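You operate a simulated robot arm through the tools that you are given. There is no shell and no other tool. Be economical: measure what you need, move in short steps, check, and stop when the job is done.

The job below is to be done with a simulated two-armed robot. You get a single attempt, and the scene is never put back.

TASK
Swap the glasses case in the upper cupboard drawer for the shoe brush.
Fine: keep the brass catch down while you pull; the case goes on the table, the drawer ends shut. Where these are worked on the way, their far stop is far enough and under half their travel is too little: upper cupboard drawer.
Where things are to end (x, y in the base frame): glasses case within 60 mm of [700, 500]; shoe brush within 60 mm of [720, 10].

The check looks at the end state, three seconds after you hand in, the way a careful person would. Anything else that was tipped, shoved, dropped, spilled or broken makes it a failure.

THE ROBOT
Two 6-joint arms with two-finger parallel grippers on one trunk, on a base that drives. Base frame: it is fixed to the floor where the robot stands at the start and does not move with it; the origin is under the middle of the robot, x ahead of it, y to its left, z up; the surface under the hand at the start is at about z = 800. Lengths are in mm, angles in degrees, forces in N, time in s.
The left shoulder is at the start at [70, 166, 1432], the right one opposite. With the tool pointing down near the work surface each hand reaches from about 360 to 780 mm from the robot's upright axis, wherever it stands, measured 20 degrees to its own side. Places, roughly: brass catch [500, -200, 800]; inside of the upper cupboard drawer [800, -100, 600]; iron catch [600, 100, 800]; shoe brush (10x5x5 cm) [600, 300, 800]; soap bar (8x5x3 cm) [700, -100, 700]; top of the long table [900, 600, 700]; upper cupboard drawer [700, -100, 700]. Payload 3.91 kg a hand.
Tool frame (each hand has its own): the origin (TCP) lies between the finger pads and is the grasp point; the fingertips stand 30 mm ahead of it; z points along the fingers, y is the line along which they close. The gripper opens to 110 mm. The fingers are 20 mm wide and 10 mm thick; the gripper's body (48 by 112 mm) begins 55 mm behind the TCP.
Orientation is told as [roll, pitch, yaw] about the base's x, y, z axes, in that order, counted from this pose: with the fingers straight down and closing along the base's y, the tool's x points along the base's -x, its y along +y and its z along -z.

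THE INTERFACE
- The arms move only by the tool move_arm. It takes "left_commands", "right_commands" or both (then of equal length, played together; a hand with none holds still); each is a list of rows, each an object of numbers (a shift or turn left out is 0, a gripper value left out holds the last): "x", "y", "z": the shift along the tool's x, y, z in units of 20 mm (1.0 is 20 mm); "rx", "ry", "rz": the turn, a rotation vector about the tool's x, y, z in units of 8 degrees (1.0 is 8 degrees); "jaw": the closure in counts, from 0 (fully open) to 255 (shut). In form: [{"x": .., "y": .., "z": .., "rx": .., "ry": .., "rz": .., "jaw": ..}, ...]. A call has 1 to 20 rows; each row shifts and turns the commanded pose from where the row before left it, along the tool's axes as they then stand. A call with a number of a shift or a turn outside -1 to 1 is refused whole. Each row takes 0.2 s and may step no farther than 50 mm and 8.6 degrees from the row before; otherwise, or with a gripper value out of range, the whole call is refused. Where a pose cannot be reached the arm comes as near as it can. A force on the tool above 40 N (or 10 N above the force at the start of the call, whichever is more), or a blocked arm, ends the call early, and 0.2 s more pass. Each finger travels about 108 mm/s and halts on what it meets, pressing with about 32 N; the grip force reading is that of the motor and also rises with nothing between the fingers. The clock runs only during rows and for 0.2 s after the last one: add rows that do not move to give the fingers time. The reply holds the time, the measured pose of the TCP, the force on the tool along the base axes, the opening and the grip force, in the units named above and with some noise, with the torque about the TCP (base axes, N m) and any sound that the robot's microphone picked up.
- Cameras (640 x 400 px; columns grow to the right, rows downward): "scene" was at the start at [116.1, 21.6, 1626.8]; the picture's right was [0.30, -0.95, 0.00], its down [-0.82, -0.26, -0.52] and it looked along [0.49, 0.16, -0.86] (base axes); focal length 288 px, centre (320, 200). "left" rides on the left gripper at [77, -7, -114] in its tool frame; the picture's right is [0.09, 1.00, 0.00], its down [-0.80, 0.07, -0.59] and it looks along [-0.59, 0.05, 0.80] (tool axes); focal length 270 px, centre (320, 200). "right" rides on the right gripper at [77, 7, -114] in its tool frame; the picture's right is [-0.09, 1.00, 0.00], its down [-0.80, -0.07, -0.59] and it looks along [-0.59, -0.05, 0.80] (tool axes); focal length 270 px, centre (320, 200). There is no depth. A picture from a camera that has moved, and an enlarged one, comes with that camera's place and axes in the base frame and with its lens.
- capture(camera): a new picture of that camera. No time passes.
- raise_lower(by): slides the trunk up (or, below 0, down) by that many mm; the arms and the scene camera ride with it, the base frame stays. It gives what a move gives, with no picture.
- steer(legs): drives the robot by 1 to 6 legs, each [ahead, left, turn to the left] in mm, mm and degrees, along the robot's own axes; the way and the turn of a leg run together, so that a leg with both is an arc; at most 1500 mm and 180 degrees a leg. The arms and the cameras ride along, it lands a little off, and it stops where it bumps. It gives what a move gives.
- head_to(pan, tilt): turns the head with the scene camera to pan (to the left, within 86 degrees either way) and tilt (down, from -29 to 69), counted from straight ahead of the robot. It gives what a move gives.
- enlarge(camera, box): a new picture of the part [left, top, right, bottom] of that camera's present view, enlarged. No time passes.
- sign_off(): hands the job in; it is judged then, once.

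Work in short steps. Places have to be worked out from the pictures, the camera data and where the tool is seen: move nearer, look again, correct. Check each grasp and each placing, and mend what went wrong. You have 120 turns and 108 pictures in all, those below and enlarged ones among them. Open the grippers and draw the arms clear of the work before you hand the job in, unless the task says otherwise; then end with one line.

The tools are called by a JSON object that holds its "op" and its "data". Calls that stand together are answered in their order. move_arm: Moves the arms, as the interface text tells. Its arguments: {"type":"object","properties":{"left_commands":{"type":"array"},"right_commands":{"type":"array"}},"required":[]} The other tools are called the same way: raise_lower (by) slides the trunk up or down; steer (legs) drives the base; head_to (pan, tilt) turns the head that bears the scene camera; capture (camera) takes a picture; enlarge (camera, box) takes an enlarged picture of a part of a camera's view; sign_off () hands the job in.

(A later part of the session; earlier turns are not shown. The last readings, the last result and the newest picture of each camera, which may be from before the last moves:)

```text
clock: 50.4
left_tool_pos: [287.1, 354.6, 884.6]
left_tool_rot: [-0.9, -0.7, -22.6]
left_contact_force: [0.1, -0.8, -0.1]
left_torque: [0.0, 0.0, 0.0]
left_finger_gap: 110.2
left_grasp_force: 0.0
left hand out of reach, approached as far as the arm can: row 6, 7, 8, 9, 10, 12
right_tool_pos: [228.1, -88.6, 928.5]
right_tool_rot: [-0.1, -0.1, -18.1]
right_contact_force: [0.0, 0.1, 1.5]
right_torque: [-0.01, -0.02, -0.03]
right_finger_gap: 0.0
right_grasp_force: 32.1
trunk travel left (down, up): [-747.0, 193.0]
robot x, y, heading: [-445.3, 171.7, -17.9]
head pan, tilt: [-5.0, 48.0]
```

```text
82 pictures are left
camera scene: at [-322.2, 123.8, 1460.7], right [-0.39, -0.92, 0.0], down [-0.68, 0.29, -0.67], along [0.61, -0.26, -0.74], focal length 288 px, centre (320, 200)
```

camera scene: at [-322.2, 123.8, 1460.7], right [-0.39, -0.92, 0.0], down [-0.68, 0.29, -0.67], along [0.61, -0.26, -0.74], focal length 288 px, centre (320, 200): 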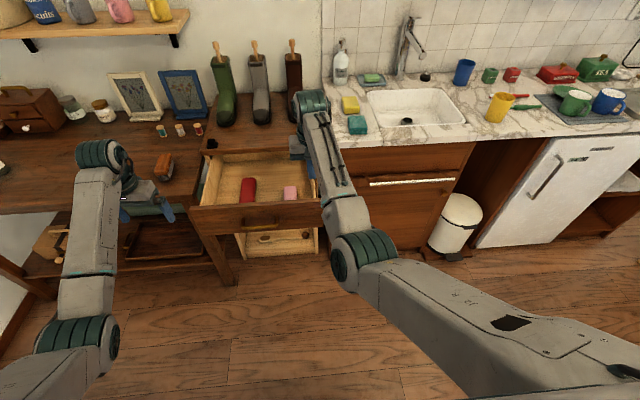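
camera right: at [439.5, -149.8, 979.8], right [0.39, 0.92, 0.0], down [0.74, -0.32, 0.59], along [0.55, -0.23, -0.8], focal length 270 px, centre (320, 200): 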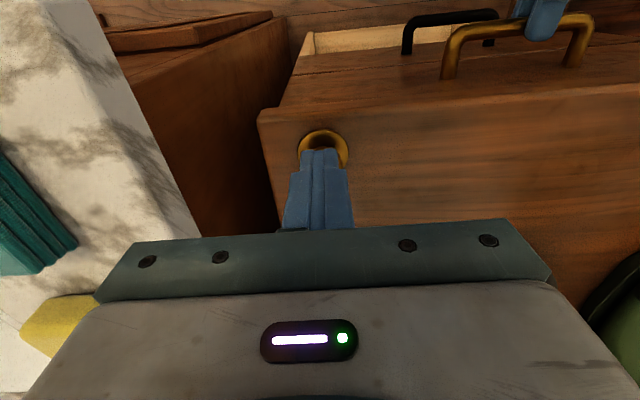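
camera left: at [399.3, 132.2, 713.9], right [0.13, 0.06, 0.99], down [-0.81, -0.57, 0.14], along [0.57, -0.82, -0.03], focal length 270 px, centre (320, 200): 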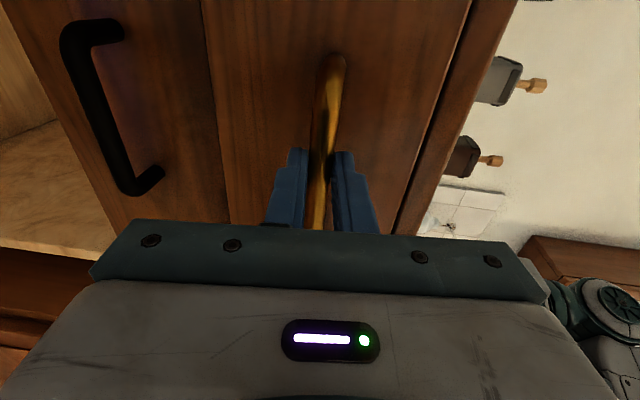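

I raise the trunk back, then drive forward again so the drawer contents are within the left hand's reach.

{"op": "raise_lower", "data": {"by": 180}}

{"op": "steer", "data": {"legs": [[200, 0, 0]]}}

{"op": "capture", "data": {"camera": "scene"}}

{"op": "enlarge", "data": {"camera": "scene", "box": [150, 160, 350, 300]}}

```text
clock: 52.4
left_tool_pos: [286.5, 353.8, 1064.6]
left_tool_rot: [-0.7, -0.8, -22.6]
left_contact_force: [0.2, 0.4, 0.2]
left_torque: [-0.01, 0.0, -0.01]
left_finger_gap: 110.0
left_grasp_force: 0.1
right_tool_pos: [227.9, -87.6, 1110.1]
right_tool_rot: [-0.1, 0.0, -18.1]
right_contact_force: [0.2, 0.5, -0.3]
right_torque: [-0.01, -0.02, -0.03]
right_finger_gap: 0.0
right_grasp_force: 32.2
trunk travel left (down, up): [-927.0, 13.0]
robot x, y, heading: [-443.1, 170.3, -18.0]
head pan, tilt: [-5.0, 48.0]
```

```text
clock: 54.0
left_tool_pos: [474.2, 292.2, 1066.7]
left_tool_rot: [-0.6, -1.0, -22.6]
left_contact_force: [0.0, 0.0, 0.3]
left_torque: [-0.03, -0.06, -0.01]
left_finger_gap: 110.0
left_grasp_force: 0.0
right_tool_pos: [417.4, -149.6, 1112.5]
right_tool_rot: [0.1, -0.1, -18.1]
right_contact_force: [0.2, 1.0, 0.0]
right_torque: [0.0, -0.01, 0.0]
right_finger_gap: 0.1
right_grasp_force: 32.3
trunk travel left (down, up): [-927.0, 13.0]
robot x, y, heading: [-253.8, 106.2, -18.1]
head pan, tilt: [-5.0, 48.0]
```

```text
81 pictures are left
camera scene: at [-136.3, 62.7, 1641.4], right [-0.39, -0.92, 0.0], down [-0.68, 0.29, -0.67], along [0.62, -0.26, -0.74], focal length 288 px, centre (320, 200)
```

scene: 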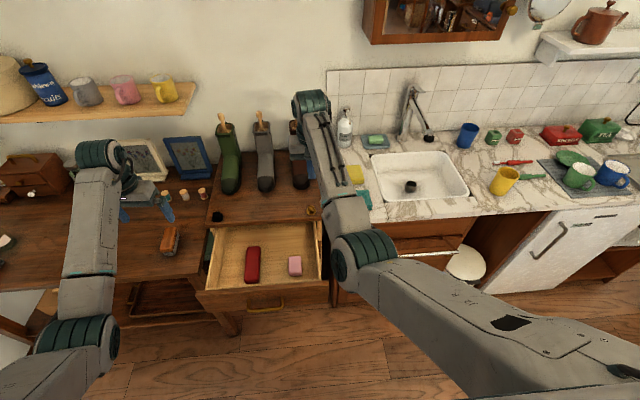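

```text
2.86 times, centred on (250, 230) of scene
camera zoom: at [-136.3, 62.7, 1641.4], right [-0.39, -0.92, 0.0], down [-0.68, 0.29, -0.67], along [0.62, -0.26, -0.74], focal length 822 px, centre (520, 114)
```

zoom: 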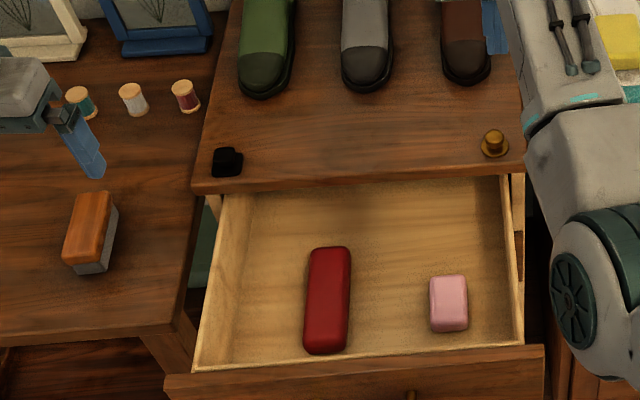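

The case lies along the drawer's depth, so the fingers should close sideways across it. I bring the left hand above it and look with its camera.

{"op": "move_arm", "data": {"left_commands": [{"rz": -0.57, "y": -1, "x": -0.4}, {"y": -1, "x": -0.4}, {"y": -1, "x": -0.4}, {"y": -1, "x": -0.4}, {"y": -1}, {"y": -1}, {"y": -1}, {"y": -1}, {"y": -1}, {"y": -1, "z": 0.5}, {"z": 1}, {"z": 1}, {"z": 1}, {"z": 1}]}}

{"op": "capture", "data": {"camera": "left"}}

```text
clock: 57.0
left_tool_pos: [482.8, 284.0, 974.8]
left_tool_rot: [-1.1, -0.7, -21.2]
left_contact_force: [0.1, -0.4, 0.6]
left_torque: [-0.01, -0.02, -0.02]
left_finger_gap: 110.1
left_grasp_force: 0.1
left hand out of reach, approached as far as the arm can: row 1, 2, 3, 4, 5, 6, 7, 8, 9, 10, 11, 13, 14
right_tool_pos: [420.2, -151.1, 1109.6]
right_tool_rot: [0.0, 0.0, -18.1]
right_contact_force: [0.1, 0.4, 0.0]
right_torque: [0.02, -0.02, -0.01]
right_finger_gap: 0.0
right_grasp_force: 32.3
trunk travel left (down, up): [-927.0, 13.0]
robot x, y, heading: [-255.6, 107.1, -18.2]
head pan, tilt: [-5.0, 48.0]
```

```text
79 pictures are left
camera left: at [408.3, 307.1, 1088.5], right [0.28, 0.96, -0.02], down [0.77, -0.21, 0.6], along [0.57, -0.18, -0.8], focal length 270 px, centre (320, 200)
```

left: 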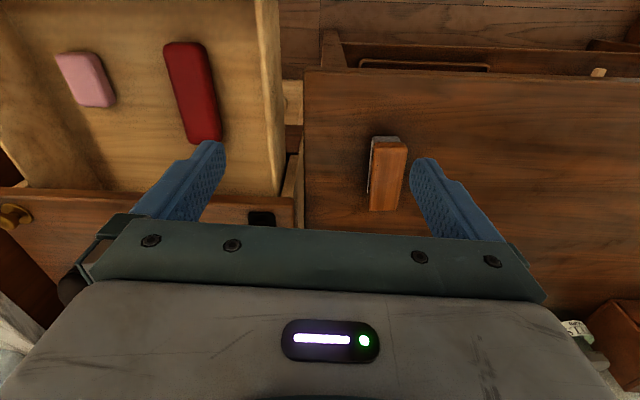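

The sideways motion was limited. I probe whether it moves now at the lower height.

{"op": "move_arm", "data": {"left_commands": [{"y": -1}, {"y": -1}, {"y": -1}, {"y": -1}]}}

```text
clock: 58.0
left_tool_pos: [458.5, 272.5, 979.0]
left_tool_rot: [-1.1, -0.8, -22.1]
left_contact_force: [-0.1, 0.5, -0.1]
left_torque: [-0.05, -0.05, 0.0]
left_finger_gap: 110.0
left_grasp_force: 0.0
left hand out of reach, approached as far as the arm can: row 1, 2, 3, 4
right_tool_pos: [419.0, -151.5, 1109.6]
right_tool_rot: [0.0, 0.0, -18.1]
right_contact_force: [-0.4, -0.7, 0.5]
right_torque: [0.0, -0.03, 0.01]
right_finger_gap: 0.0
right_grasp_force: 32.3
trunk travel left (down, up): [-927.0, 13.0]
robot x, y, heading: [-254.1, 105.3, -18.2]
head pan, tilt: [-5.0, 48.0]
```

I test whether the wrist twist is the limiting joint, turning it one way and then moving sideways.

{"op": "move_arm", "data": {"left_commands": [{"rz": 1}, {"rz": 1}, {"rz": 1}, {"rz": 1}, {"y": -1}, {"y": -1}, {"y": -1}]}}

```text
clock: 59.6
left_tool_pos: [407.0, 261.1, 983.9]
left_tool_rot: [-0.4, -1.1, -53.3]
left_contact_force: [0.2, 0.2, -0.1]
left_torque: [0.0, 0.01, -0.01]
left_finger_gap: 110.1
left_grasp_force: 0.1
left hand out of reach, approached as far as the arm can: row 5, 6, 7
right_tool_pos: [419.0, -149.8, 1110.1]
right_tool_rot: [0.0, 0.0, -18.1]
right_contact_force: [1.2, 0.5, -0.2]
right_torque: [-0.01, 0.02, -0.06]
right_finger_gap: 0.2
right_grasp_force: 32.3
trunk travel left (down, up): [-927.0, 13.0]
robot x, y, heading: [-248.8, 107.4, -17.9]
head pan, tilt: [-5.0, 48.0]
```

The left arm is stuck against a joint limit on its inner side, but the right arm is free. I'll use the right arm and drive the robot left 235 mm, which puts the right hand above the case.

{"op": "steer", "data": {"legs": [[0, 235, 0]]}}

{"op": "move_arm", "data": {"right_commands": [{"jaw": 0, "z": 1}, {"z": 1}, {"z": 1}, {"z": 1}, {"z": 1}]}}

{"op": "capture", "data": {"camera": "right"}}

{"op": "capture", "data": {"camera": "scene"}}

```text
clock: 61.3
left_tool_pos: [477.8, 481.0, 985.5]
left_tool_rot: [-0.4, -1.1, -53.4]
left_contact_force: [0.3, -0.6, -0.4]
left_torque: [0.02, -0.03, 0.01]
left_finger_gap: 109.8
left_grasp_force: 0.1
right_tool_pos: [490.8, 69.1, 1109.3]
right_tool_rot: [0.1, 0.0, -18.0]
right_contact_force: [0.0, 0.1, -0.1]
right_torque: [0.02, -0.03, -0.03]
right_finger_gap: 0.0
right_grasp_force: 32.4
trunk travel left (down, up): [-927.0, 13.0]
robot x, y, heading: [-180.7, 331.2, -18.0]
head pan, tilt: [-5.0, 48.0]
```

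```text
clock: 62.5
left_tool_pos: [478.2, 482.4, 984.3]
left_tool_rot: [-0.4, -1.1, -53.2]
left_contact_force: [-0.2, -1.2, 0.4]
left_torque: [0.01, 0.0, 0.02]
left_finger_gap: 110.1
left_grasp_force: 0.1
right_tool_pos: [491.1, 70.6, 1008.8]
right_tool_rot: [0.0, 0.0, -17.9]
right_contact_force: [0.7, 0.5, -0.3]
right_torque: [-0.01, -0.03, -0.02]
right_finger_gap: 109.8
right_grasp_force: 0.1
trunk travel left (down, up): [-927.0, 13.0]
robot x, y, heading: [-178.2, 327.1, -17.7]
head pan, tilt: [-5.0, 48.0]
```

```text
78 pictures are left
camera right: at [420.0, 101.1, 1123.4], right [0.39, 0.92, 0.0], down [0.74, -0.32, 0.59], along [0.55, -0.23, -0.8], focal length 270 px, centre (320, 200)
```

right: 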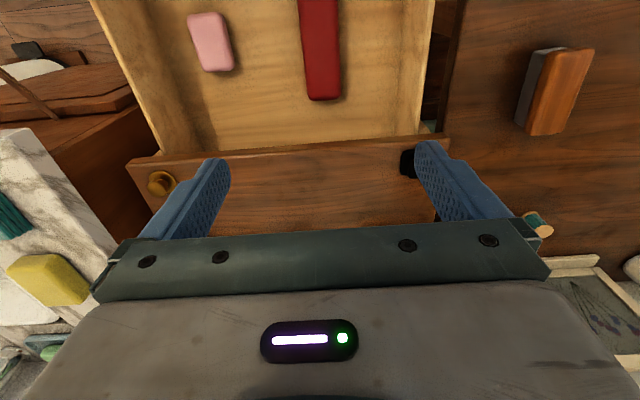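

```text
77 pictures are left
camera scene: at [-58.8, 282.3, 1640.8], right [-0.39, -0.92, 0.0], down [-0.68, 0.29, -0.67], along [0.62, -0.26, -0.74], focal length 288 px, centre (320, 200)
```

scene: 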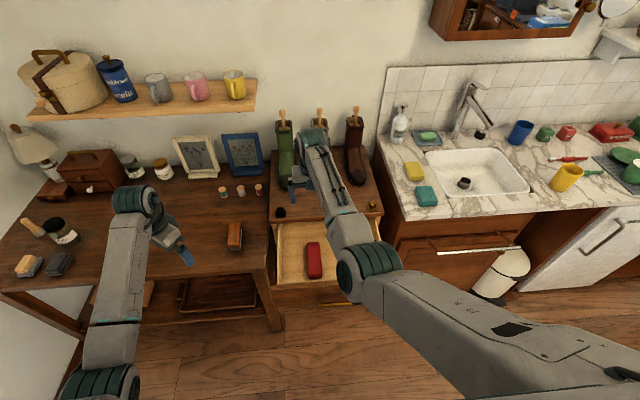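

Combining three views, the case is centred near (455, 85), top z≈700, about 55 mm wide. I move the right hand over it and descend to z≈790.

{"op": "move_arm", "data": {"right_commands": [{"x": 1, "y": 0.1}, {"x": 0.9}, {"z": 1}, {"z": 1}, {"z": 1}, {"z": 1}, {"z": 1}, {"z": 1}, {"z": 1}, {"z": 1}, {"z": 1}, {"z": 1}, {"z": 1}]}}

{"op": "capture", "data": {"camera": "right"}}

{"op": "enlarge", "data": {"camera": "scene", "box": [240, 180, 400, 310]}}

```text
clock: 65.3
left_tool_pos: [478.3, 483.3, 986.2]
left_tool_rot: [-0.5, -1.1, -53.1]
left_contact_force: [0.5, 1.0, -0.2]
left_torque: [0.0, 0.01, -0.05]
left_finger_gap: 109.9
left_grasp_force: 0.1
right_tool_pos: [447.1, 82.7, 805.7]
right_tool_rot: [0.0, 0.0, -18.0]
right_contact_force: [0.2, 0.0, -0.3]
right_torque: [-0.03, -0.01, 0.0]
right_finger_gap: 110.2
right_grasp_force: 0.1
right hand out of reach, approached as far as the arm can: row 12, 13
trunk travel left (down, up): [-927.0, 13.0]
robot x, y, heading: [-178.7, 328.9, -18.0]
head pan, tilt: [-5.0, 48.0]
```

```text
76 pictures are left
camera right: at [374.5, 113.3, 919.5], right [0.39, 0.92, 0.0], down [0.74, -0.32, 0.6], along [0.55, -0.23, -0.8], focal length 270 px, centre (320, 200)
```

right: 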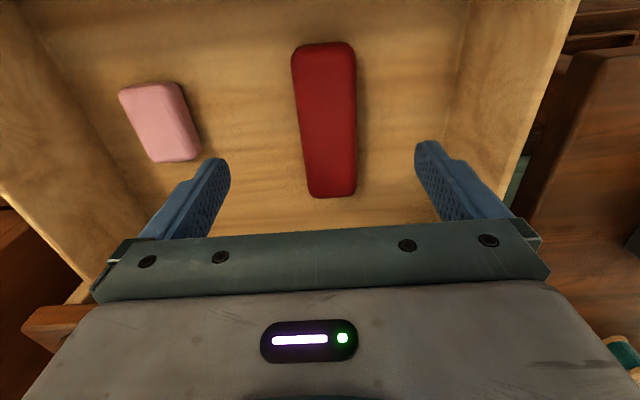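

```text
3.08 times, centred on (320, 245) of scene
camera zoom: at [-59.7, 283.2, 1640.9], right [-0.39, -0.92, 0.0], down [-0.68, 0.29, -0.67], along [0.62, -0.26, -0.74], focal length 886 px, centre (320, 62)
```

zoom: 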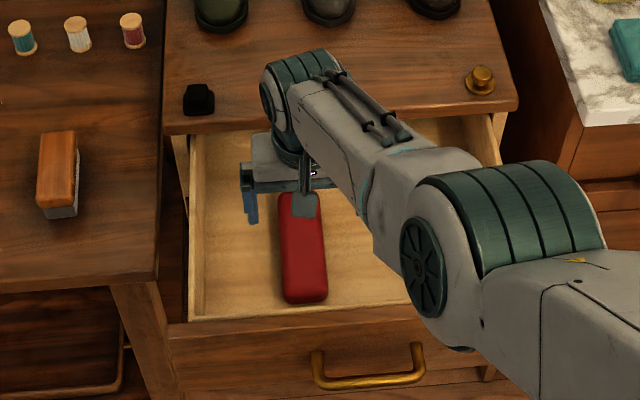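

The case is centred at about (459, 79), directly under the hand. The arm is at its lower reach, so I lower the trunk 80 mm.

{"op": "move_arm", "data": {"right_commands": [{"x": -0.4}]}}

{"op": "raise_lower", "data": {"by": -85}}

{"op": "capture", "data": {"camera": "right"}}

```text
clock: 65.7
left_tool_pos: [480.3, 482.9, 985.8]
left_tool_rot: [-0.5, -1.1, -53.2]
left_contact_force: [-0.4, 1.0, -0.2]
left_torque: [0.01, 0.0, 0.02]
left_finger_gap: 109.9
left_grasp_force: 0.0
right_tool_pos: [448.6, 78.4, 807.9]
right_tool_rot: [0.1, 0.0, -18.2]
right_contact_force: [-0.4, 0.5, -0.5]
right_torque: [-0.04, 0.01, -0.02]
right_finger_gap: 110.1
right_grasp_force: 0.2
right hand out of reach, approached as far as the arm can: row 1
trunk travel left (down, up): [-927.0, 13.0]
robot x, y, heading: [-179.3, 328.2, -18.0]
head pan, tilt: [-5.0, 48.0]
```

```text
clock: 67.0
left_tool_pos: [477.9, 482.9, 899.6]
left_tool_rot: [-0.5, -1.1, -53.3]
left_contact_force: [0.5, -0.2, 0.3]
left_torque: [0.0, 0.03, 0.01]
left_finger_gap: 110.2
left_grasp_force: 0.0
right_tool_pos: [449.0, 78.9, 723.4]
right_tool_rot: [0.0, 0.1, -17.9]
right_contact_force: [0.4, 0.3, -0.2]
right_torque: [-0.01, 0.02, 0.02]
right_finger_gap: 110.0
right_grasp_force: 0.0
trunk travel left (down, up): [-842.0, 98.0]
robot x, y, heading: [-177.7, 326.7, -18.1]
head pan, tilt: [-5.0, 48.0]
```

```text
74 pictures are left
camera right: at [376.9, 109.4, 837.4], right [0.39, 0.92, 0.0], down [0.74, -0.31, 0.59], along [0.55, -0.23, -0.8], focal length 270 px, centre (320, 200)
```

right: 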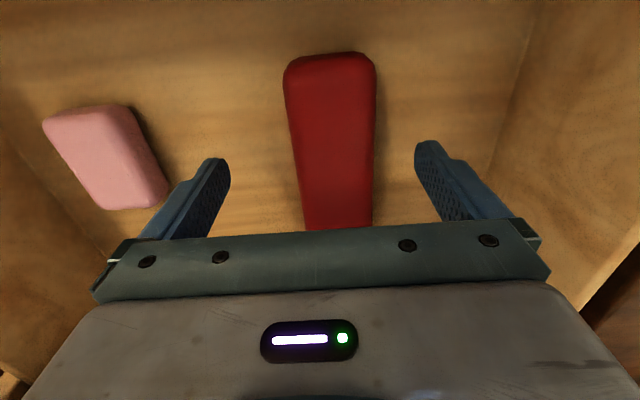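

Good alignment: the case sits between the fingers and the soap stays about 40 mm clear. I lower 27 mm more and close.

{"op": "raise_lower", "data": {"by": -27}}

{"op": "capture", "data": {"camera": "right"}}

```text
clock: 67.7
left_tool_pos: [478.4, 483.7, 872.8]
left_tool_rot: [-0.5, -1.1, -53.1]
left_contact_force: [-0.7, -0.3, 0.2]
left_torque: [0.0, 0.0, 0.02]
left_finger_gap: 110.3
left_grasp_force: 0.0
right_tool_pos: [448.3, 79.4, 696.7]
right_tool_rot: [0.0, 0.0, -18.0]
right_contact_force: [0.2, -0.1, 1.6]
right_torque: [-0.04, 0.03, 0.0]
right_finger_gap: 110.0
right_grasp_force: 0.0
trunk travel left (down, up): [-815.0, 125.0]
robot x, y, heading: [-180.6, 326.5, -17.8]
head pan, tilt: [-5.0, 48.0]
```

```text
73 pictures are left
camera right: at [376.7, 109.4, 810.5], right [0.39, 0.92, 0.0], down [0.74, -0.31, 0.59], along [0.55, -0.23, -0.8], focal length 270 px, centre (320, 200)
```

right: 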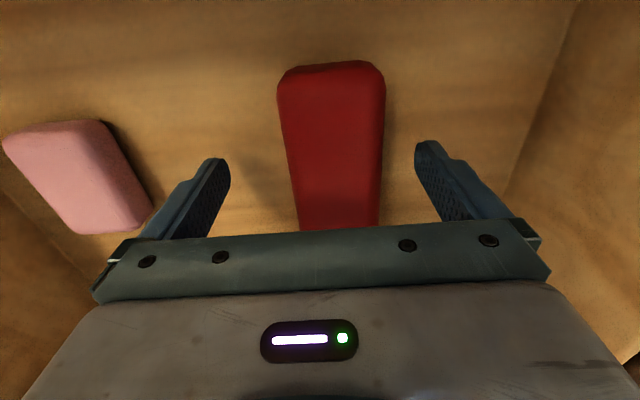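

The case top may be lower than estimated, so I lower carefully by 12 mm and check the force.

{"op": "raise_lower", "data": {"by": -12}}

```text
clock: 68.3
left_tool_pos: [478.7, 482.3, 859.0]
left_tool_rot: [-0.5, -1.1, -53.1]
left_contact_force: [0.1, -0.1, 0.2]
left_torque: [0.03, 0.01, -0.02]
left_finger_gap: 109.8
left_grasp_force: 0.1
right_tool_pos: [448.8, 78.6, 683.8]
right_tool_rot: [0.0, 0.1, -18.0]
right_contact_force: [0.0, -0.9, -0.4]
right_torque: [-0.01, 0.0, -0.02]
right_finger_gap: 110.0
right_grasp_force: 0.1
trunk travel left (down, up): [-803.0, 137.0]
robot x, y, heading: [-178.7, 331.6, -18.2]
head pan, tilt: [-5.0, 48.0]
```

{"op": "capture", "data": {"camera": "scene"}}

{"op": "enlarge", "data": {"camera": "scene", "box": [250, 170, 370, 290]}}

```text
72 pictures are left
camera scene: at [-58.9, 283.4, 1516.8], right [-0.39, -0.92, 0.0], down [-0.68, 0.29, -0.67], along [0.62, -0.26, -0.74], focal length 288 px, centre (320, 200)
```

scene: 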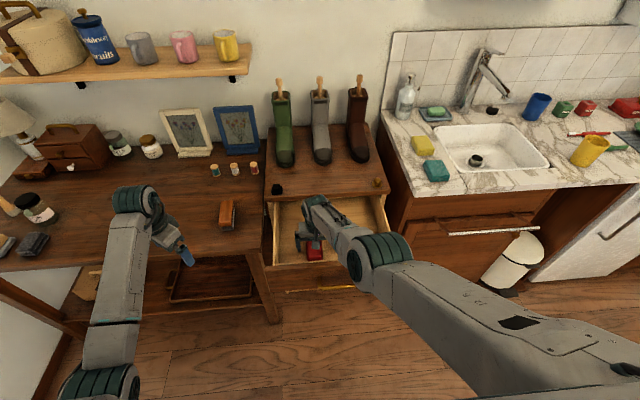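

```text
3.33 times, centred on (310, 230) of scene
camera zoom: at [-58.9, 283.4, 1516.8], right [-0.39, -0.92, 0.0], down [-0.68, 0.29, -0.67], along [0.62, -0.26, -0.74], focal length 960 px, centre (353, 100)
```

zoom: 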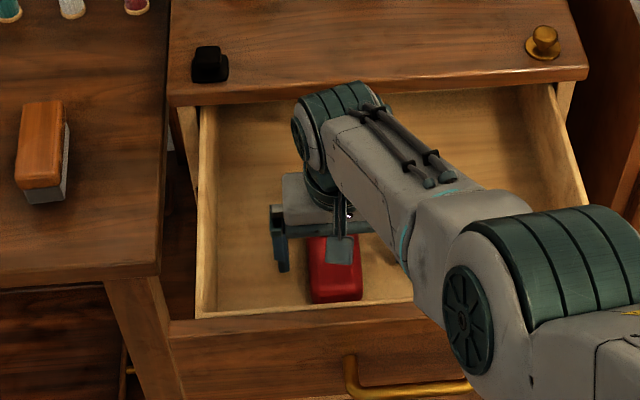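

The left-hand finger stands beside the case near the floor. I close the right gripper.

{"op": "move_arm", "data": {"right_commands": [{"jaw": 255}, {}, {}, {}]}}

{"op": "capture", "data": {"camera": "right"}}

```text
clock: 69.3
left_tool_pos: [478.6, 484.4, 860.8]
left_tool_rot: [-0.5, -1.1, -53.3]
left_contact_force: [0.4, 0.1, 0.0]
left_torque: [-0.01, -0.01, 0.0]
left_finger_gap: 110.1
left_grasp_force: 0.2
right_tool_pos: [448.6, 79.6, 683.2]
right_tool_rot: [-0.1, -0.1, -18.0]
right_contact_force: [0.0, 0.1, 1.0]
right_torque: [0.03, -0.01, 0.03]
right_finger_gap: 54.7
right_grasp_force: 31.9
trunk travel left (down, up): [-803.0, 137.0]
robot x, y, heading: [-178.1, 330.2, -18.0]
head pan, tilt: [-5.0, 48.0]
```

```text
70 pictures are left
camera right: at [376.9, 109.3, 798.4], right [0.39, 0.92, 0.0], down [0.74, -0.31, 0.59], along [0.55, -0.23, -0.8], focal length 270 px, centre (320, 200)
```

right: 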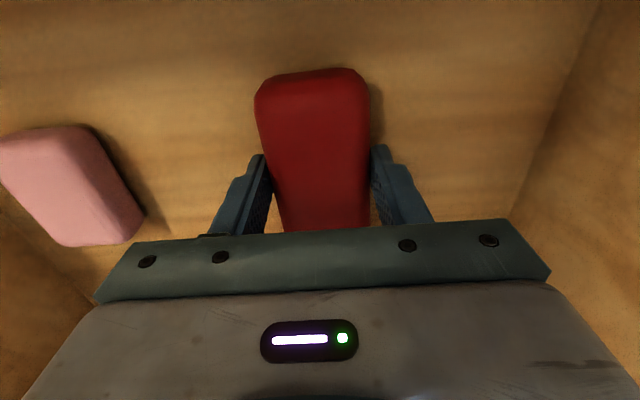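

The case is gripped at 54.7 mm. I lift it with the trunk and then the arm.

{"op": "raise_lower", "data": {"by": 124}}

{"op": "move_arm", "data": {"right_commands": [{"z": -1}, {"z": -1}, {"z": -1}, {"z": -1}, {"z": -1}]}}

{"op": "capture", "data": {"camera": "right"}}

{"op": "capture", "data": {"camera": "scene"}}

```text
clock: 70.8
left_tool_pos: [478.3, 482.6, 984.0]
left_tool_rot: [-0.7, -1.1, -53.2]
left_contact_force: [0.0, -0.3, 0.4]
left_torque: [-0.02, -0.03, -0.01]
left_finger_gap: 109.9
left_grasp_force: 0.1
right_tool_pos: [448.0, 79.7, 806.6]
right_tool_rot: [0.0, 0.0, -17.9]
right_contact_force: [1.0, 0.4, -1.3]
right_torque: [-0.02, 0.05, -0.01]
right_finger_gap: 54.7
right_grasp_force: 31.8
trunk travel left (down, up): [-927.0, 13.0]
robot x, y, heading: [-177.3, 327.2, -17.8]
head pan, tilt: [-5.0, 48.0]
```

```text
clock: 72.0
left_tool_pos: [478.9, 483.5, 985.3]
left_tool_rot: [-0.6, -1.1, -53.2]
left_contact_force: [0.6, -0.7, -0.2]
left_torque: [-0.01, -0.02, -0.04]
left_finger_gap: 109.8
left_grasp_force: 0.0
right_tool_pos: [448.5, 79.6, 908.6]
right_tool_rot: [0.0, 0.0, -18.0]
right_contact_force: [0.3, 0.4, -0.7]
right_torque: [-0.01, 0.0, 0.0]
right_finger_gap: 54.3
right_grasp_force: 32.2
trunk travel left (down, up): [-927.0, 13.0]
robot x, y, heading: [-179.3, 322.6, -18.0]
head pan, tilt: [-5.0, 48.0]
```

```text
69 pictures are left
camera right: at [376.8, 109.7, 1022.4], right [0.39, 0.92, 0.0], down [0.74, -0.32, 0.59], along [0.55, -0.23, -0.8], focal length 270 px, centre (320, 200)
```

right: 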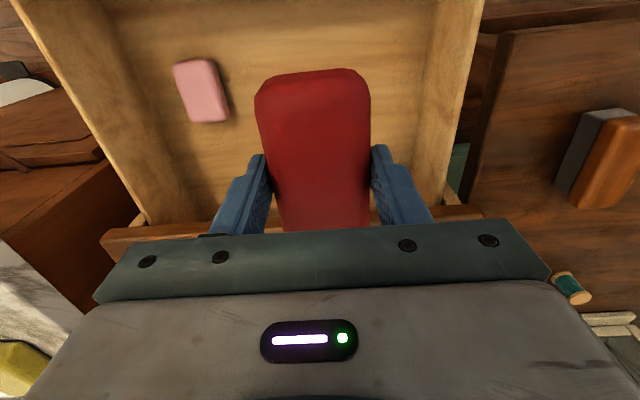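

```text
68 pictures are left
camera scene: at [-59.2, 283.7, 1640.8], right [-0.39, -0.92, 0.0], down [-0.68, 0.29, -0.67], along [0.62, -0.26, -0.74], focal length 288 px, centre (320, 200)
```

scene: 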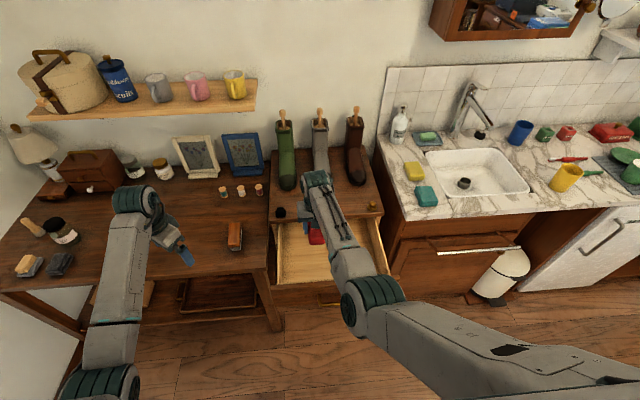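

The case is held well. I drive left 477 mm and ahead 80 mm to bring it over the target at (700, 500).

{"op": "steer", "data": {"legs": [[0, 477, 0], [80, 0, 0]]}}

{"op": "capture", "data": {"camera": "right"}}

{"op": "capture", "data": {"camera": "scene"}}

```text
clock: 75.5
left_tool_pos: [699.4, 909.5, 987.6]
left_tool_rot: [-0.3, -1.4, -53.6]
left_contact_force: [-0.1, 0.1, 0.1]
left_torque: [0.02, 0.0, -0.01]
left_finger_gap: 110.2
left_grasp_force: 0.0
right_tool_pos: [667.2, 506.1, 912.1]
right_tool_rot: [-0.1, -0.3, -18.3]
right_contact_force: [-0.4, 1.0, -1.1]
right_torque: [0.04, -0.01, 0.02]
right_finger_gap: 54.4
right_grasp_force: 31.6
trunk travel left (down, up): [-927.0, 13.0]
robot x, y, heading: [44.8, 756.2, -18.4]
head pan, tilt: [-5.0, 48.0]
```

```text
67 pictures are left
camera right: at [595.2, 536.7, 1025.5], right [0.4, 0.92, 0.0], down [0.73, -0.32, 0.6], along [0.55, -0.24, -0.8], focal length 270 px, centre (320, 200)
```

right: 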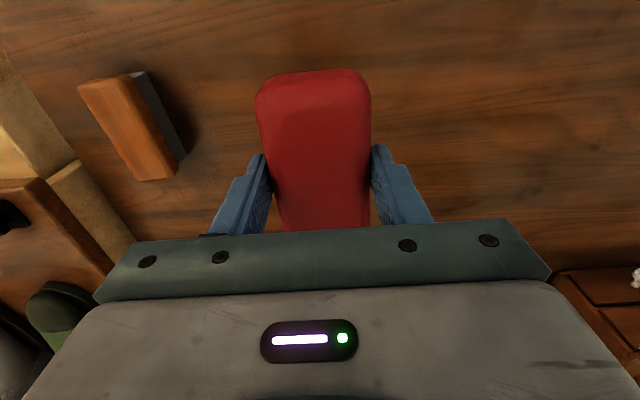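

```text
66 pictures are left
camera scene: at [157.2, 714.3, 1641.6], right [-0.4, -0.92, 0.0], down [-0.68, 0.29, -0.67], along [0.62, -0.27, -0.74], focal length 288 px, centre (320, 200)
```

scene: 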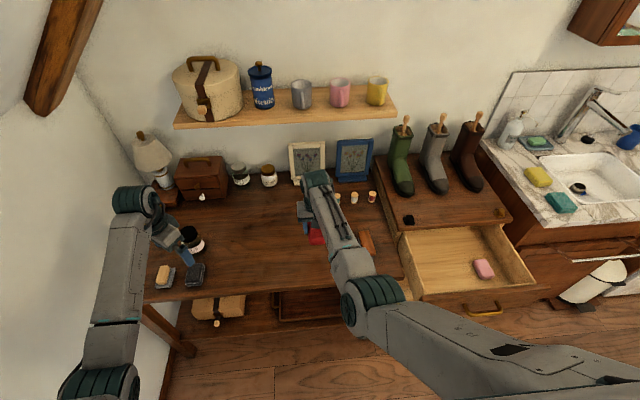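

The hand is at (667, 506). I advance 26 mm, then lower toward the table.

{"op": "move_arm", "data": {"right_commands": [{"x": -1, "y": 0.2}, {"x": -0.3, "z": 0.5}, {"z": 1}, {"z": 1}, {"z": 1}, {"z": 1}, {"z": 0.5}]}}

{"op": "enlarge", "data": {"camera": "scene", "box": [270, 170, 410, 280]}}

```text
clock: 77.1
left_tool_pos: [704.6, 909.0, 984.8]
left_tool_rot: [-0.6, -1.1, -53.5]
left_contact_force: [0.7, -0.3, 0.4]
left_torque: [-0.01, -0.01, -0.01]
left_finger_gap: 110.0
left_grasp_force: 0.0
right_tool_pos: [683.8, 497.6, 826.1]
right_tool_rot: [0.1, 0.0, -18.4]
right_contact_force: [-0.9, -0.5, -1.6]
right_torque: [0.01, 0.04, 0.01]
right_finger_gap: 54.4
right_grasp_force: 31.8
right hand out of reach, approached as far as the arm can: row 5, 6, 7
trunk travel left (down, up): [-927.0, 13.0]
robot x, y, heading: [46.0, 755.8, -18.3]
head pan, tilt: [-5.0, 48.0]
```

```text
3.64 times, centred on (340, 225) of scene
camera zoom: at [166.1, 712.4, 1640.8], right [-0.4, -0.92, 0.0], down [-0.68, 0.3, -0.67], along [0.61, -0.27, -0.74], focal length 1047 px, centre (247, 109)
```

zoom: 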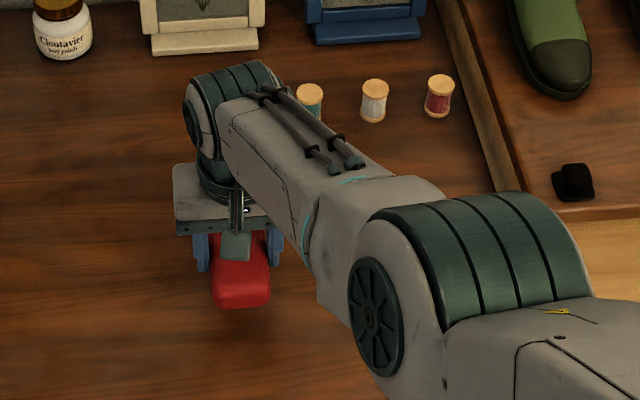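

The arm is at its reach limit here, with the case centred near (691, 496), close enough. I lower by the trunk in steps.

{"op": "raise_lower", "data": {"by": -30}}

{"op": "raise_lower", "data": {"by": -12}}

```text
clock: 77.9
left_tool_pos: [703.5, 908.3, 954.0]
left_tool_rot: [-0.7, -1.2, -53.6]
left_contact_force: [-0.5, -0.1, -0.4]
left_torque: [0.01, 0.02, 0.0]
left_finger_gap: 110.2
left_grasp_force: 0.0
right_tool_pos: [682.4, 496.5, 795.1]
right_tool_rot: [-0.1, 0.0, -18.3]
right_contact_force: [-0.4, -0.2, -0.6]
right_torque: [-0.04, 0.0, -0.02]
right_finger_gap: 54.5
right_grasp_force: 32.0
trunk travel left (down, up): [-897.0, 43.0]
robot x, y, heading: [44.3, 759.6, -18.6]
head pan, tilt: [-5.0, 48.0]
```

```text
clock: 78.5
left_tool_pos: [704.9, 909.1, 941.7]
left_tool_rot: [-0.7, -1.1, -53.6]
left_contact_force: [0.4, 0.8, -1.0]
left_torque: [0.0, -0.02, -0.01]
left_finger_gap: 110.2
left_grasp_force: 0.0
right_tool_pos: [684.0, 496.5, 783.4]
right_tool_rot: [0.0, 0.1, -18.5]
right_contact_force: [-0.7, 0.2, -0.9]
right_torque: [0.01, 0.03, 0.06]
right_finger_gap: 54.5
right_grasp_force: 32.1
trunk travel left (down, up): [-885.0, 55.0]
robot x, y, heading: [43.3, 758.9, -18.2]
head pan, tilt: [-5.0, 48.0]
```

{"op": "raise_lower", "data": {"by": -6}}

{"op": "enlarge", "data": {"camera": "scene", "box": [270, 170, 410, 280]}}

{"op": "capture", "data": {"camera": "left"}}

```text
clock: 79.0
left_tool_pos: [704.1, 907.4, 936.2]
left_tool_rot: [-0.6, -1.0, -53.6]
left_contact_force: [0.4, -0.3, 0.1]
left_torque: [-0.02, 0.04, 0.03]
left_finger_gap: 110.0
left_grasp_force: 0.1
right_tool_pos: [683.1, 497.0, 777.3]
right_tool_rot: [0.0, 0.0, -18.5]
right_contact_force: [0.8, 1.1, -0.5]
right_torque: [0.05, 0.06, 0.01]
right_finger_gap: 54.4
right_grasp_force: 31.6
trunk travel left (down, up): [-879.0, 61.0]
robot x, y, heading: [41.8, 762.3, -18.4]
head pan, tilt: [-5.0, 48.0]
```

```text
3.64 times, centred on (340, 225) of scene
camera zoom: at [165.7, 712.5, 1592.8], right [-0.4, -0.92, 0.0], down [-0.68, 0.29, -0.67], along [0.61, -0.27, -0.74], focal length 1047 px, centre (247, 109)
```

zoom: 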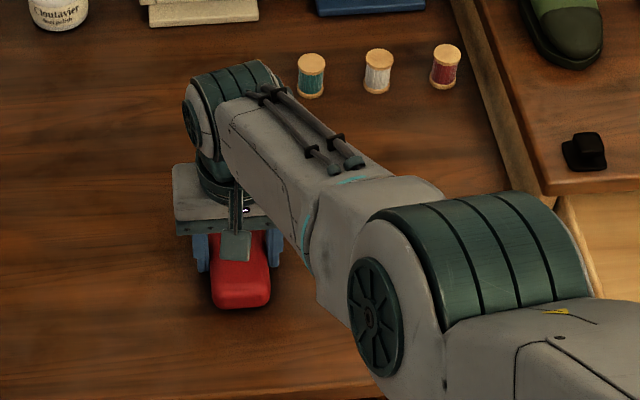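

```text
63 pictures are left
camera left: at [653.1, 968.6, 1049.3], right [0.75, 0.66, -0.01], down [0.53, -0.59, 0.61], along [0.4, -0.46, -0.79], focal length 270 px, centre (320, 200)
```

left: 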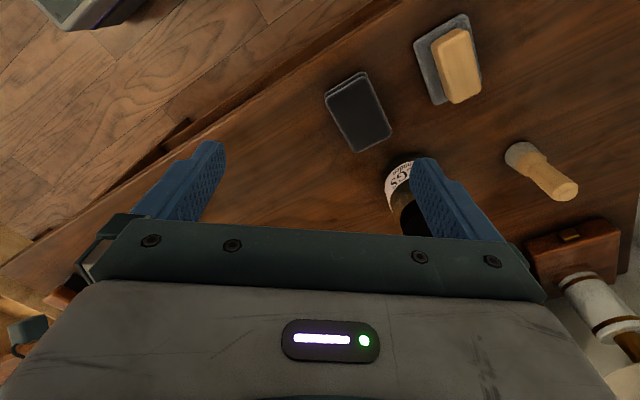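

Still no contact. I continue down by small amounts.

{"op": "raise_lower", "data": {"by": -7}}

{"op": "raise_lower", "data": {"by": -5}}

```text
clock: 79.6
left_tool_pos: [700.4, 909.3, 931.2]
left_tool_rot: [-0.4, -1.2, -53.7]
left_contact_force: [0.1, -0.8, 0.1]
left_torque: [-0.01, -0.03, 0.04]
left_finger_gap: 109.9
left_grasp_force: 0.2
right_tool_pos: [682.8, 496.8, 776.0]
right_tool_rot: [-0.1, -0.5, -18.4]
right_contact_force: [-0.1, -1.7, 27.7]
right_torque: [-0.04, -0.02, 0.6]
right_finger_gap: 54.7
right_grasp_force: 31.3
trunk travel left (down, up): [-872.0, 68.0]
robot x, y, heading: [43.2, 760.6, -18.5]
head pan, tilt: [-5.0, 48.0]
```

```text
clock: 80.1
left_tool_pos: [700.9, 910.5, 926.4]
left_tool_rot: [-0.5, -1.3, -53.6]
left_contact_force: [0.3, 0.3, 1.0]
left_torque: [0.01, -0.02, -0.01]
left_finger_gap: 110.1
left_grasp_force: 0.1
right_tool_pos: [682.9, 497.6, 770.9]
right_tool_rot: [-0.1, -0.5, -18.3]
right_contact_force: [3.3, -2.6, 33.8]
right_torque: [0.22, 0.36, 0.12]
right_finger_gap: 54.2
right_grasp_force: 31.8
trunk travel left (down, up): [-867.0, 73.0]
robot x, y, heading: [44.1, 760.8, -18.2]
head pan, tilt: [-5.0, 48.0]
```

Contact with the table was at TCP z≈776. I ease back 4 mm and open the fingers.

{"op": "raise_lower", "data": {"by": 4}}

{"op": "move_arm", "data": {"right_commands": [{"jaw": 140}, {"jaw": 60}, {"jaw": 0}, {}, {}]}}

{"op": "raise_lower", "data": {"by": 72}}

{"op": "move_arm", "data": {"right_commands": [{"z": -1, "x": 1}, {"z": -1, "x": 1}, {"z": -1, "x": 1}, {"z": -1}]}}

{"op": "capture", "data": {"camera": "right"}}

{"op": "capture", "data": {"camera": "scene"}}

```text
clock: 80.7
left_tool_pos: [703.0, 909.3, 929.8]
left_tool_rot: [-0.5, -1.2, -53.6]
left_contact_force: [0.3, 0.0, 1.1]
left_torque: [-0.01, 0.0, -0.02]
left_finger_gap: 110.0
left_grasp_force: 0.1
right_tool_pos: [681.7, 496.6, 770.2]
right_tool_rot: [0.0, -0.2, -18.4]
right_contact_force: [7.3, -1.8, 16.3]
right_torque: [0.1, -0.73, -0.19]
right_finger_gap: 54.5
right_grasp_force: 32.2
trunk travel left (down, up): [-871.0, 69.0]
robot x, y, heading: [42.0, 762.0, -18.5]
head pan, tilt: [-5.0, 48.0]
```

```text
clock: 81.8
left_tool_pos: [703.5, 908.8, 930.0]
left_tool_rot: [-0.4, -1.2, -53.7]
left_contact_force: [0.0, -0.4, 0.5]
left_torque: [0.0, -0.02, 0.01]
left_finger_gap: 109.9
left_grasp_force: 0.1
right_tool_pos: [680.9, 496.2, 769.2]
right_tool_rot: [-0.2, 0.0, -18.4]
right_contact_force: [-4.8, -1.5, 11.6]
right_torque: [0.54, -0.05, 0.27]
right_finger_gap: 108.5
right_grasp_force: 0.0
trunk travel left (down, up): [-871.0, 69.0]
robot x, y, heading: [42.8, 760.8, -18.6]
head pan, tilt: [-5.0, 48.0]
```

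```text
clock: 82.9
left_tool_pos: [704.5, 908.3, 997.4]
left_tool_rot: [-0.7, -1.0, -53.6]
left_contact_force: [0.4, 0.2, -0.2]
left_torque: [0.01, 0.02, -0.03]
left_finger_gap: 110.0
left_grasp_force: 0.1
right_tool_pos: [681.8, 496.9, 838.2]
right_tool_rot: [0.0, 0.1, -18.4]
right_contact_force: [-0.6, -0.4, 0.0]
right_torque: [0.01, -0.03, -0.05]
right_finger_gap: 110.3
right_grasp_force: 0.1
right hand out of reach, approached as far as the arm can: row 1
trunk travel left (down, up): [-940.0, 0.0]
robot x, y, heading: [40.0, 759.5, -18.5]
head pan, tilt: [-5.0, 48.0]
```

```text
clock: 84.1
left_tool_pos: [703.4, 908.7, 997.2]
left_tool_rot: [-0.6, -1.1, -53.6]
left_contact_force: [0.2, 0.5, 0.2]
left_torque: [-0.01, 0.03, 0.02]
left_finger_gap: 110.3
left_grasp_force: 0.0
right_tool_pos: [636.6, 484.3, 933.2]
right_tool_rot: [-1.9, -1.9, -19.4]
right_contact_force: [-0.7, -0.1, -0.3]
right_torque: [0.0, 0.03, 0.01]
right_finger_gap: 110.2
right_grasp_force: 0.0
trunk travel left (down, up): [-940.0, 0.0]
robot x, y, heading: [46.7, 758.8, -18.4]
head pan, tilt: [-5.0, 48.0]
stopped in row 4 (right hand): the arm was blocked; the commanded pose is now the measured one
```

```text
62 pictures are left
camera right: at [563.7, 521.0, 1044.4], right [0.41, 0.91, -0.03], down [0.72, -0.31, 0.62], along [0.56, -0.28, -0.78], focal length 270 px, centre (320, 200)
```

right: 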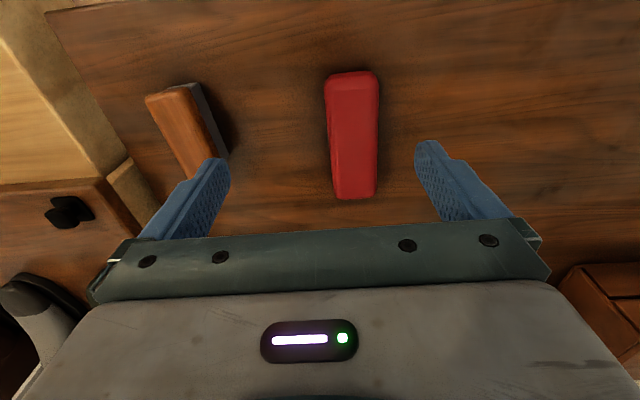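

```text
61 pictures are left
camera scene: at [165.2, 712.8, 1653.9], right [-0.4, -0.92, 0.0], down [-0.68, 0.29, -0.67], along [0.61, -0.27, -0.74], focal length 288 px, centre (320, 200)
```

scene: 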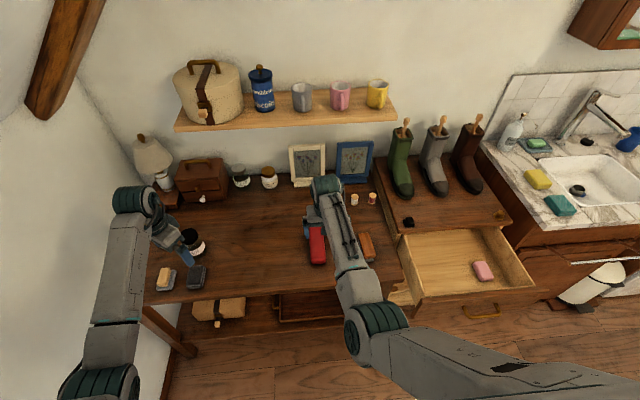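

The case rests at about (687, 493), which is good. The table top is z≈740, and the brush is centred near (609, 340) with its long axis along the depth. I drive right 146 mm to put the right hand over it.

{"op": "steer", "data": {"legs": [[0, -146, 0.3]]}}

{"op": "capture", "data": {"camera": "right"}}

```text
clock: 85.5
left_tool_pos: [658.6, 775.5, 997.0]
left_tool_rot: [-0.6, -1.2, -53.3]
left_contact_force: [-0.3, 0.2, -0.4]
left_torque: [-0.02, -0.03, -0.02]
left_finger_gap: 109.8
left_grasp_force: 0.0
right_tool_pos: [594.0, 352.1, 931.6]
right_tool_rot: [-1.8, -1.7, -19.1]
right_contact_force: [0.8, 0.2, 0.5]
right_torque: [-0.02, -0.01, 0.01]
right_finger_gap: 109.9
right_grasp_force: 0.1
trunk travel left (down, up): [-940.0, 0.0]
robot x, y, heading: [-1.5, 622.6, -18.1]
head pan, tilt: [-5.0, 48.0]
```

```text
60 pictures are left
camera right: at [519.9, 388.3, 1043.6], right [0.41, 0.91, -0.03], down [0.72, -0.3, 0.62], along [0.56, -0.28, -0.78], focal length 270 px, centre (320, 200)
```

right: 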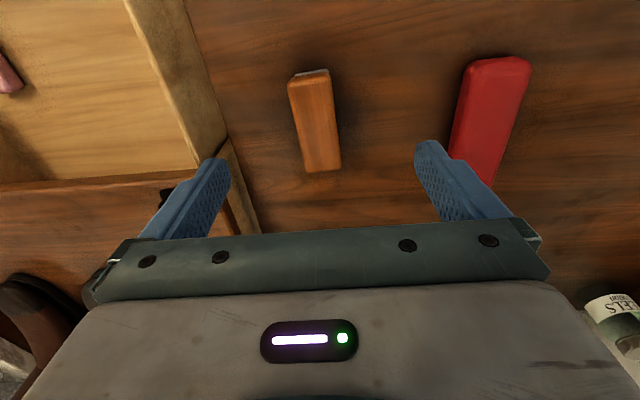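

The brush is at (612, 334), well aligned with the gripper. I shift 22 mm ahead and 11 mm right and descend.

{"op": "move_arm", "data": {"right_commands": [{"x": -0.6, "y": -0.3}, {"x": -0.5, "y": -0.27}, {"z": 1}, {"z": 1}, {"z": 1}, {"z": 1}, {"z": 1}]}}

{"op": "capture", "data": {"camera": "right"}}

```text
clock: 87.1
left_tool_pos: [658.6, 774.4, 996.8]
left_tool_rot: [-0.5, -1.1, -53.4]
left_contact_force: [0.1, 0.1, -0.5]
left_torque: [-0.02, 0.0, 0.0]
left_finger_gap: 110.0
left_grasp_force: 0.1
right_tool_pos: [611.8, 328.5, 833.0]
right_tool_rot: [-1.9, -1.8, -19.0]
right_contact_force: [0.6, -0.1, 0.3]
right_torque: [0.02, -0.02, 0.03]
right_finger_gap: 109.8
right_grasp_force: 0.0
trunk travel left (down, up): [-940.0, 0.0]
robot x, y, heading: [0.1, 620.2, -18.3]
head pan, tilt: [-5.0, 48.0]
```

```text
59 pictures are left
camera right: at [538.5, 364.6, 944.5], right [0.41, 0.91, -0.03], down [0.72, -0.31, 0.62], along [0.56, -0.28, -0.78], focal length 270 px, centre (320, 200)
```

right: 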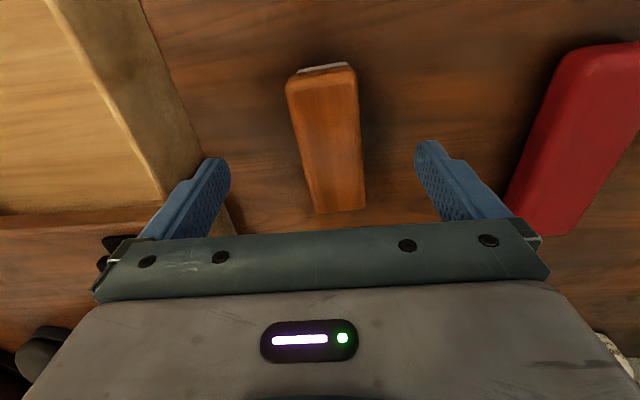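

Centred. I lower 55 mm with the trunk and close the fingers.

{"op": "raise_lower", "data": {"by": -55}}

{"op": "move_arm", "data": {"right_commands": [{"jaw": 255}, {}, {}, {}]}}

{"op": "capture", "data": {"camera": "right"}}

```text
clock: 88.0
left_tool_pos: [657.7, 775.7, 942.9]
left_tool_rot: [-0.5, -1.1, -53.3]
left_contact_force: [-1.3, 0.0, 0.3]
left_torque: [0.03, 0.01, 0.02]
left_finger_gap: 110.1
left_grasp_force: 0.0
right_tool_pos: [610.9, 329.2, 777.9]
right_tool_rot: [-1.8, -1.8, -19.1]
right_contact_force: [0.1, -0.3, -0.5]
right_torque: [0.01, 0.0, 0.0]
right_finger_gap: 110.1
right_grasp_force: 0.1
trunk travel left (down, up): [-885.0, 55.0]
robot x, y, heading: [1.6, 622.7, -17.9]
head pan, tilt: [-5.0, 48.0]
```

```text
clock: 89.0
left_tool_pos: [658.4, 774.4, 942.0]
left_tool_rot: [-0.4, -1.1, -53.3]
left_contact_force: [0.2, 1.0, 0.5]
left_torque: [-0.01, 0.0, -0.03]
left_finger_gap: 109.9
left_grasp_force: 0.0
right_tool_pos: [612.5, 330.7, 777.1]
right_tool_rot: [-1.8, -1.8, -19.1]
right_contact_force: [0.3, -0.2, 1.1]
right_torque: [0.05, 0.04, 0.01]
right_finger_gap: 41.5
right_grasp_force: 32.4
trunk travel left (down, up): [-885.0, 55.0]
robot x, y, heading: [-0.2, 619.4, -18.0]
head pan, tilt: [-5.0, 48.0]
```

```text
58 pictures are left
camera right: at [538.1, 365.2, 890.2], right [0.41, 0.91, -0.03], down [0.72, -0.3, 0.62], along [0.56, -0.27, -0.78], focal length 270 px, centre (320, 200)
```

right: 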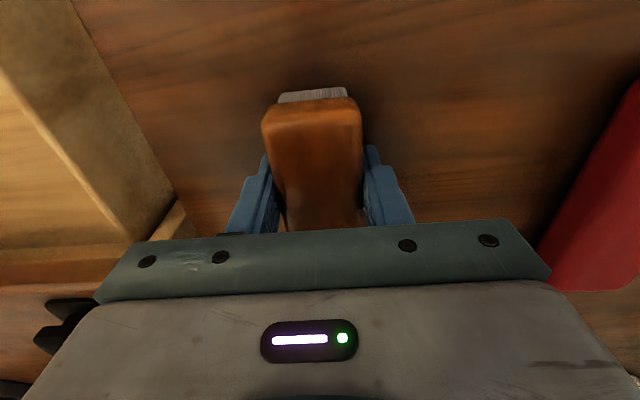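

The brush is gripped at 41.5 mm. I lift it.

{"op": "raise_lower", "data": {"by": 55}}

{"op": "move_arm", "data": {"right_commands": [{"z": -1}, {"z": -1}, {"z": -1}, {"z": -1}]}}

{"op": "capture", "data": {"camera": "right"}}

{"op": "capture", "data": {"camera": "scene"}}

```text
clock: 90.0
left_tool_pos: [658.6, 773.5, 996.4]
left_tool_rot: [-0.6, -1.1, -53.3]
left_contact_force: [-1.1, -0.3, -0.2]
left_torque: [0.01, -0.02, -0.03]
left_finger_gap: 110.0
left_grasp_force: 0.0
right_tool_pos: [611.2, 328.7, 834.0]
right_tool_rot: [-1.8, -1.8, -19.1]
right_contact_force: [-0.8, -0.1, -1.2]
right_torque: [-0.02, -0.01, -0.02]
right_finger_gap: 41.6
right_grasp_force: 32.1
trunk travel left (down, up): [-940.0, 0.0]
robot x, y, heading: [-2.4, 616.6, -18.2]
head pan, tilt: [-5.0, 48.0]
```

```text
clock: 91.0
left_tool_pos: [657.6, 773.8, 998.0]
left_tool_rot: [-0.4, -1.1, -53.3]
left_contact_force: [-0.7, 0.6, 0.8]
left_torque: [0.0, 0.01, -0.04]
left_finger_gap: 110.0
left_grasp_force: 0.2
right_tool_pos: [609.3, 332.4, 913.9]
right_tool_rot: [-1.9, -1.8, -19.1]
right_contact_force: [0.9, 0.2, -1.1]
right_torque: [0.0, -0.01, 0.03]
right_finger_gap: 41.4
right_grasp_force: 31.8
trunk travel left (down, up): [-940.0, 0.0]
robot x, y, heading: [-3.8, 622.5, -18.2]
head pan, tilt: [-5.0, 48.0]
```

```text
57 pictures are left
camera right: at [536.1, 368.6, 1024.9], right [0.41, 0.91, -0.03], down [0.72, -0.3, 0.62], along [0.56, -0.28, -0.78], focal length 270 px, centre (320, 200)
```

right: 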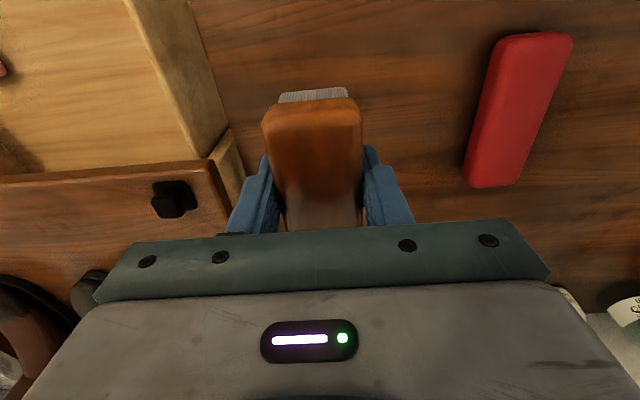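

```text
56 pictures are left
camera scene: at [119.7, 575.7, 1653.9], right [-0.39, -0.92, 0.0], down [-0.68, 0.29, -0.67], along [0.62, -0.26, -0.74], focal length 288 px, centre (320, 200)
```

scene: 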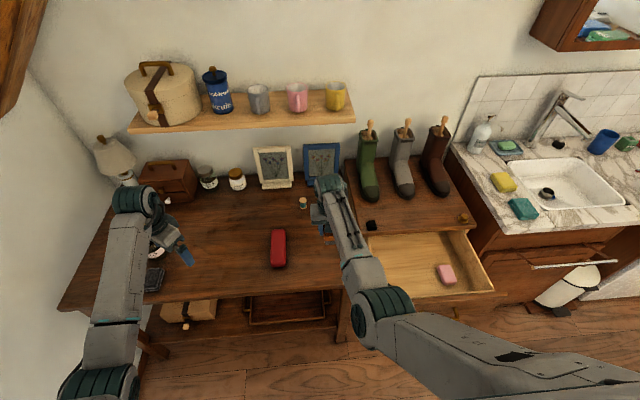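

The brush is held firmly. With the drawer open about 269 mm, it should go down at about (464, 93), so I drive back 65 mm and right 272 mm.

{"op": "steer", "data": {"legs": [[-65, 0, 0], [0, -272, 0]]}}

{"op": "capture", "data": {"camera": "right"}}

{"op": "capture", "data": {"camera": "scene"}}

```text
clock: 93.5
left_tool_pos: [514.7, 537.6, 996.6]
left_tool_rot: [-0.7, -1.2, -53.5]
left_contact_force: [-0.3, 0.4, -0.1]
left_torque: [-0.03, -0.03, -0.02]
left_finger_gap: 110.0
left_grasp_force: 0.1
right_tool_pos: [464.1, 95.6, 914.0]
right_tool_rot: [-1.9, -1.8, -19.2]
right_contact_force: [-0.9, 0.2, -1.2]
right_torque: [0.01, -0.03, 0.01]
right_finger_gap: 41.6
right_grasp_force: 32.3
trunk travel left (down, up): [-940.0, 0.0]
robot x, y, heading: [-146.0, 383.4, -18.3]
head pan, tilt: [-5.0, 48.0]
```

```text
55 pictures are left
camera right: at [391.1, 132.4, 1025.2], right [0.41, 0.91, -0.03], down [0.72, -0.31, 0.62], along [0.56, -0.28, -0.78], focal length 270 px, centre (320, 200)
```

right: 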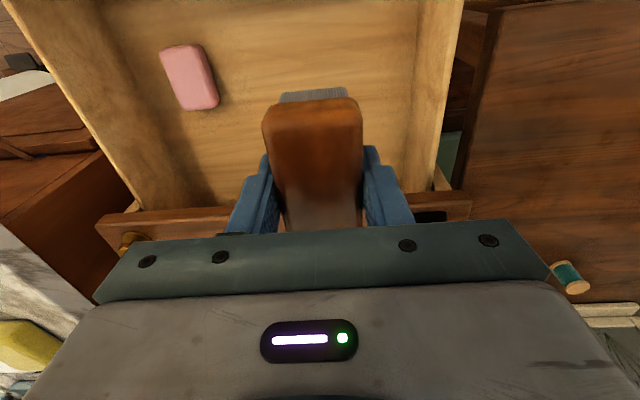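

```text
54 pictures are left
camera scene: at [-24.8, 341.2, 1653.9], right [-0.39, -0.92, 0.0], down [-0.68, 0.29, -0.67], along [0.61, -0.27, -0.74], focal length 288 px, centre (320, 200)
```

scene: 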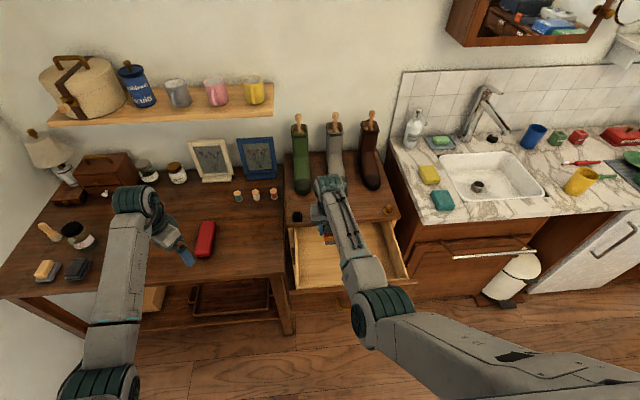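

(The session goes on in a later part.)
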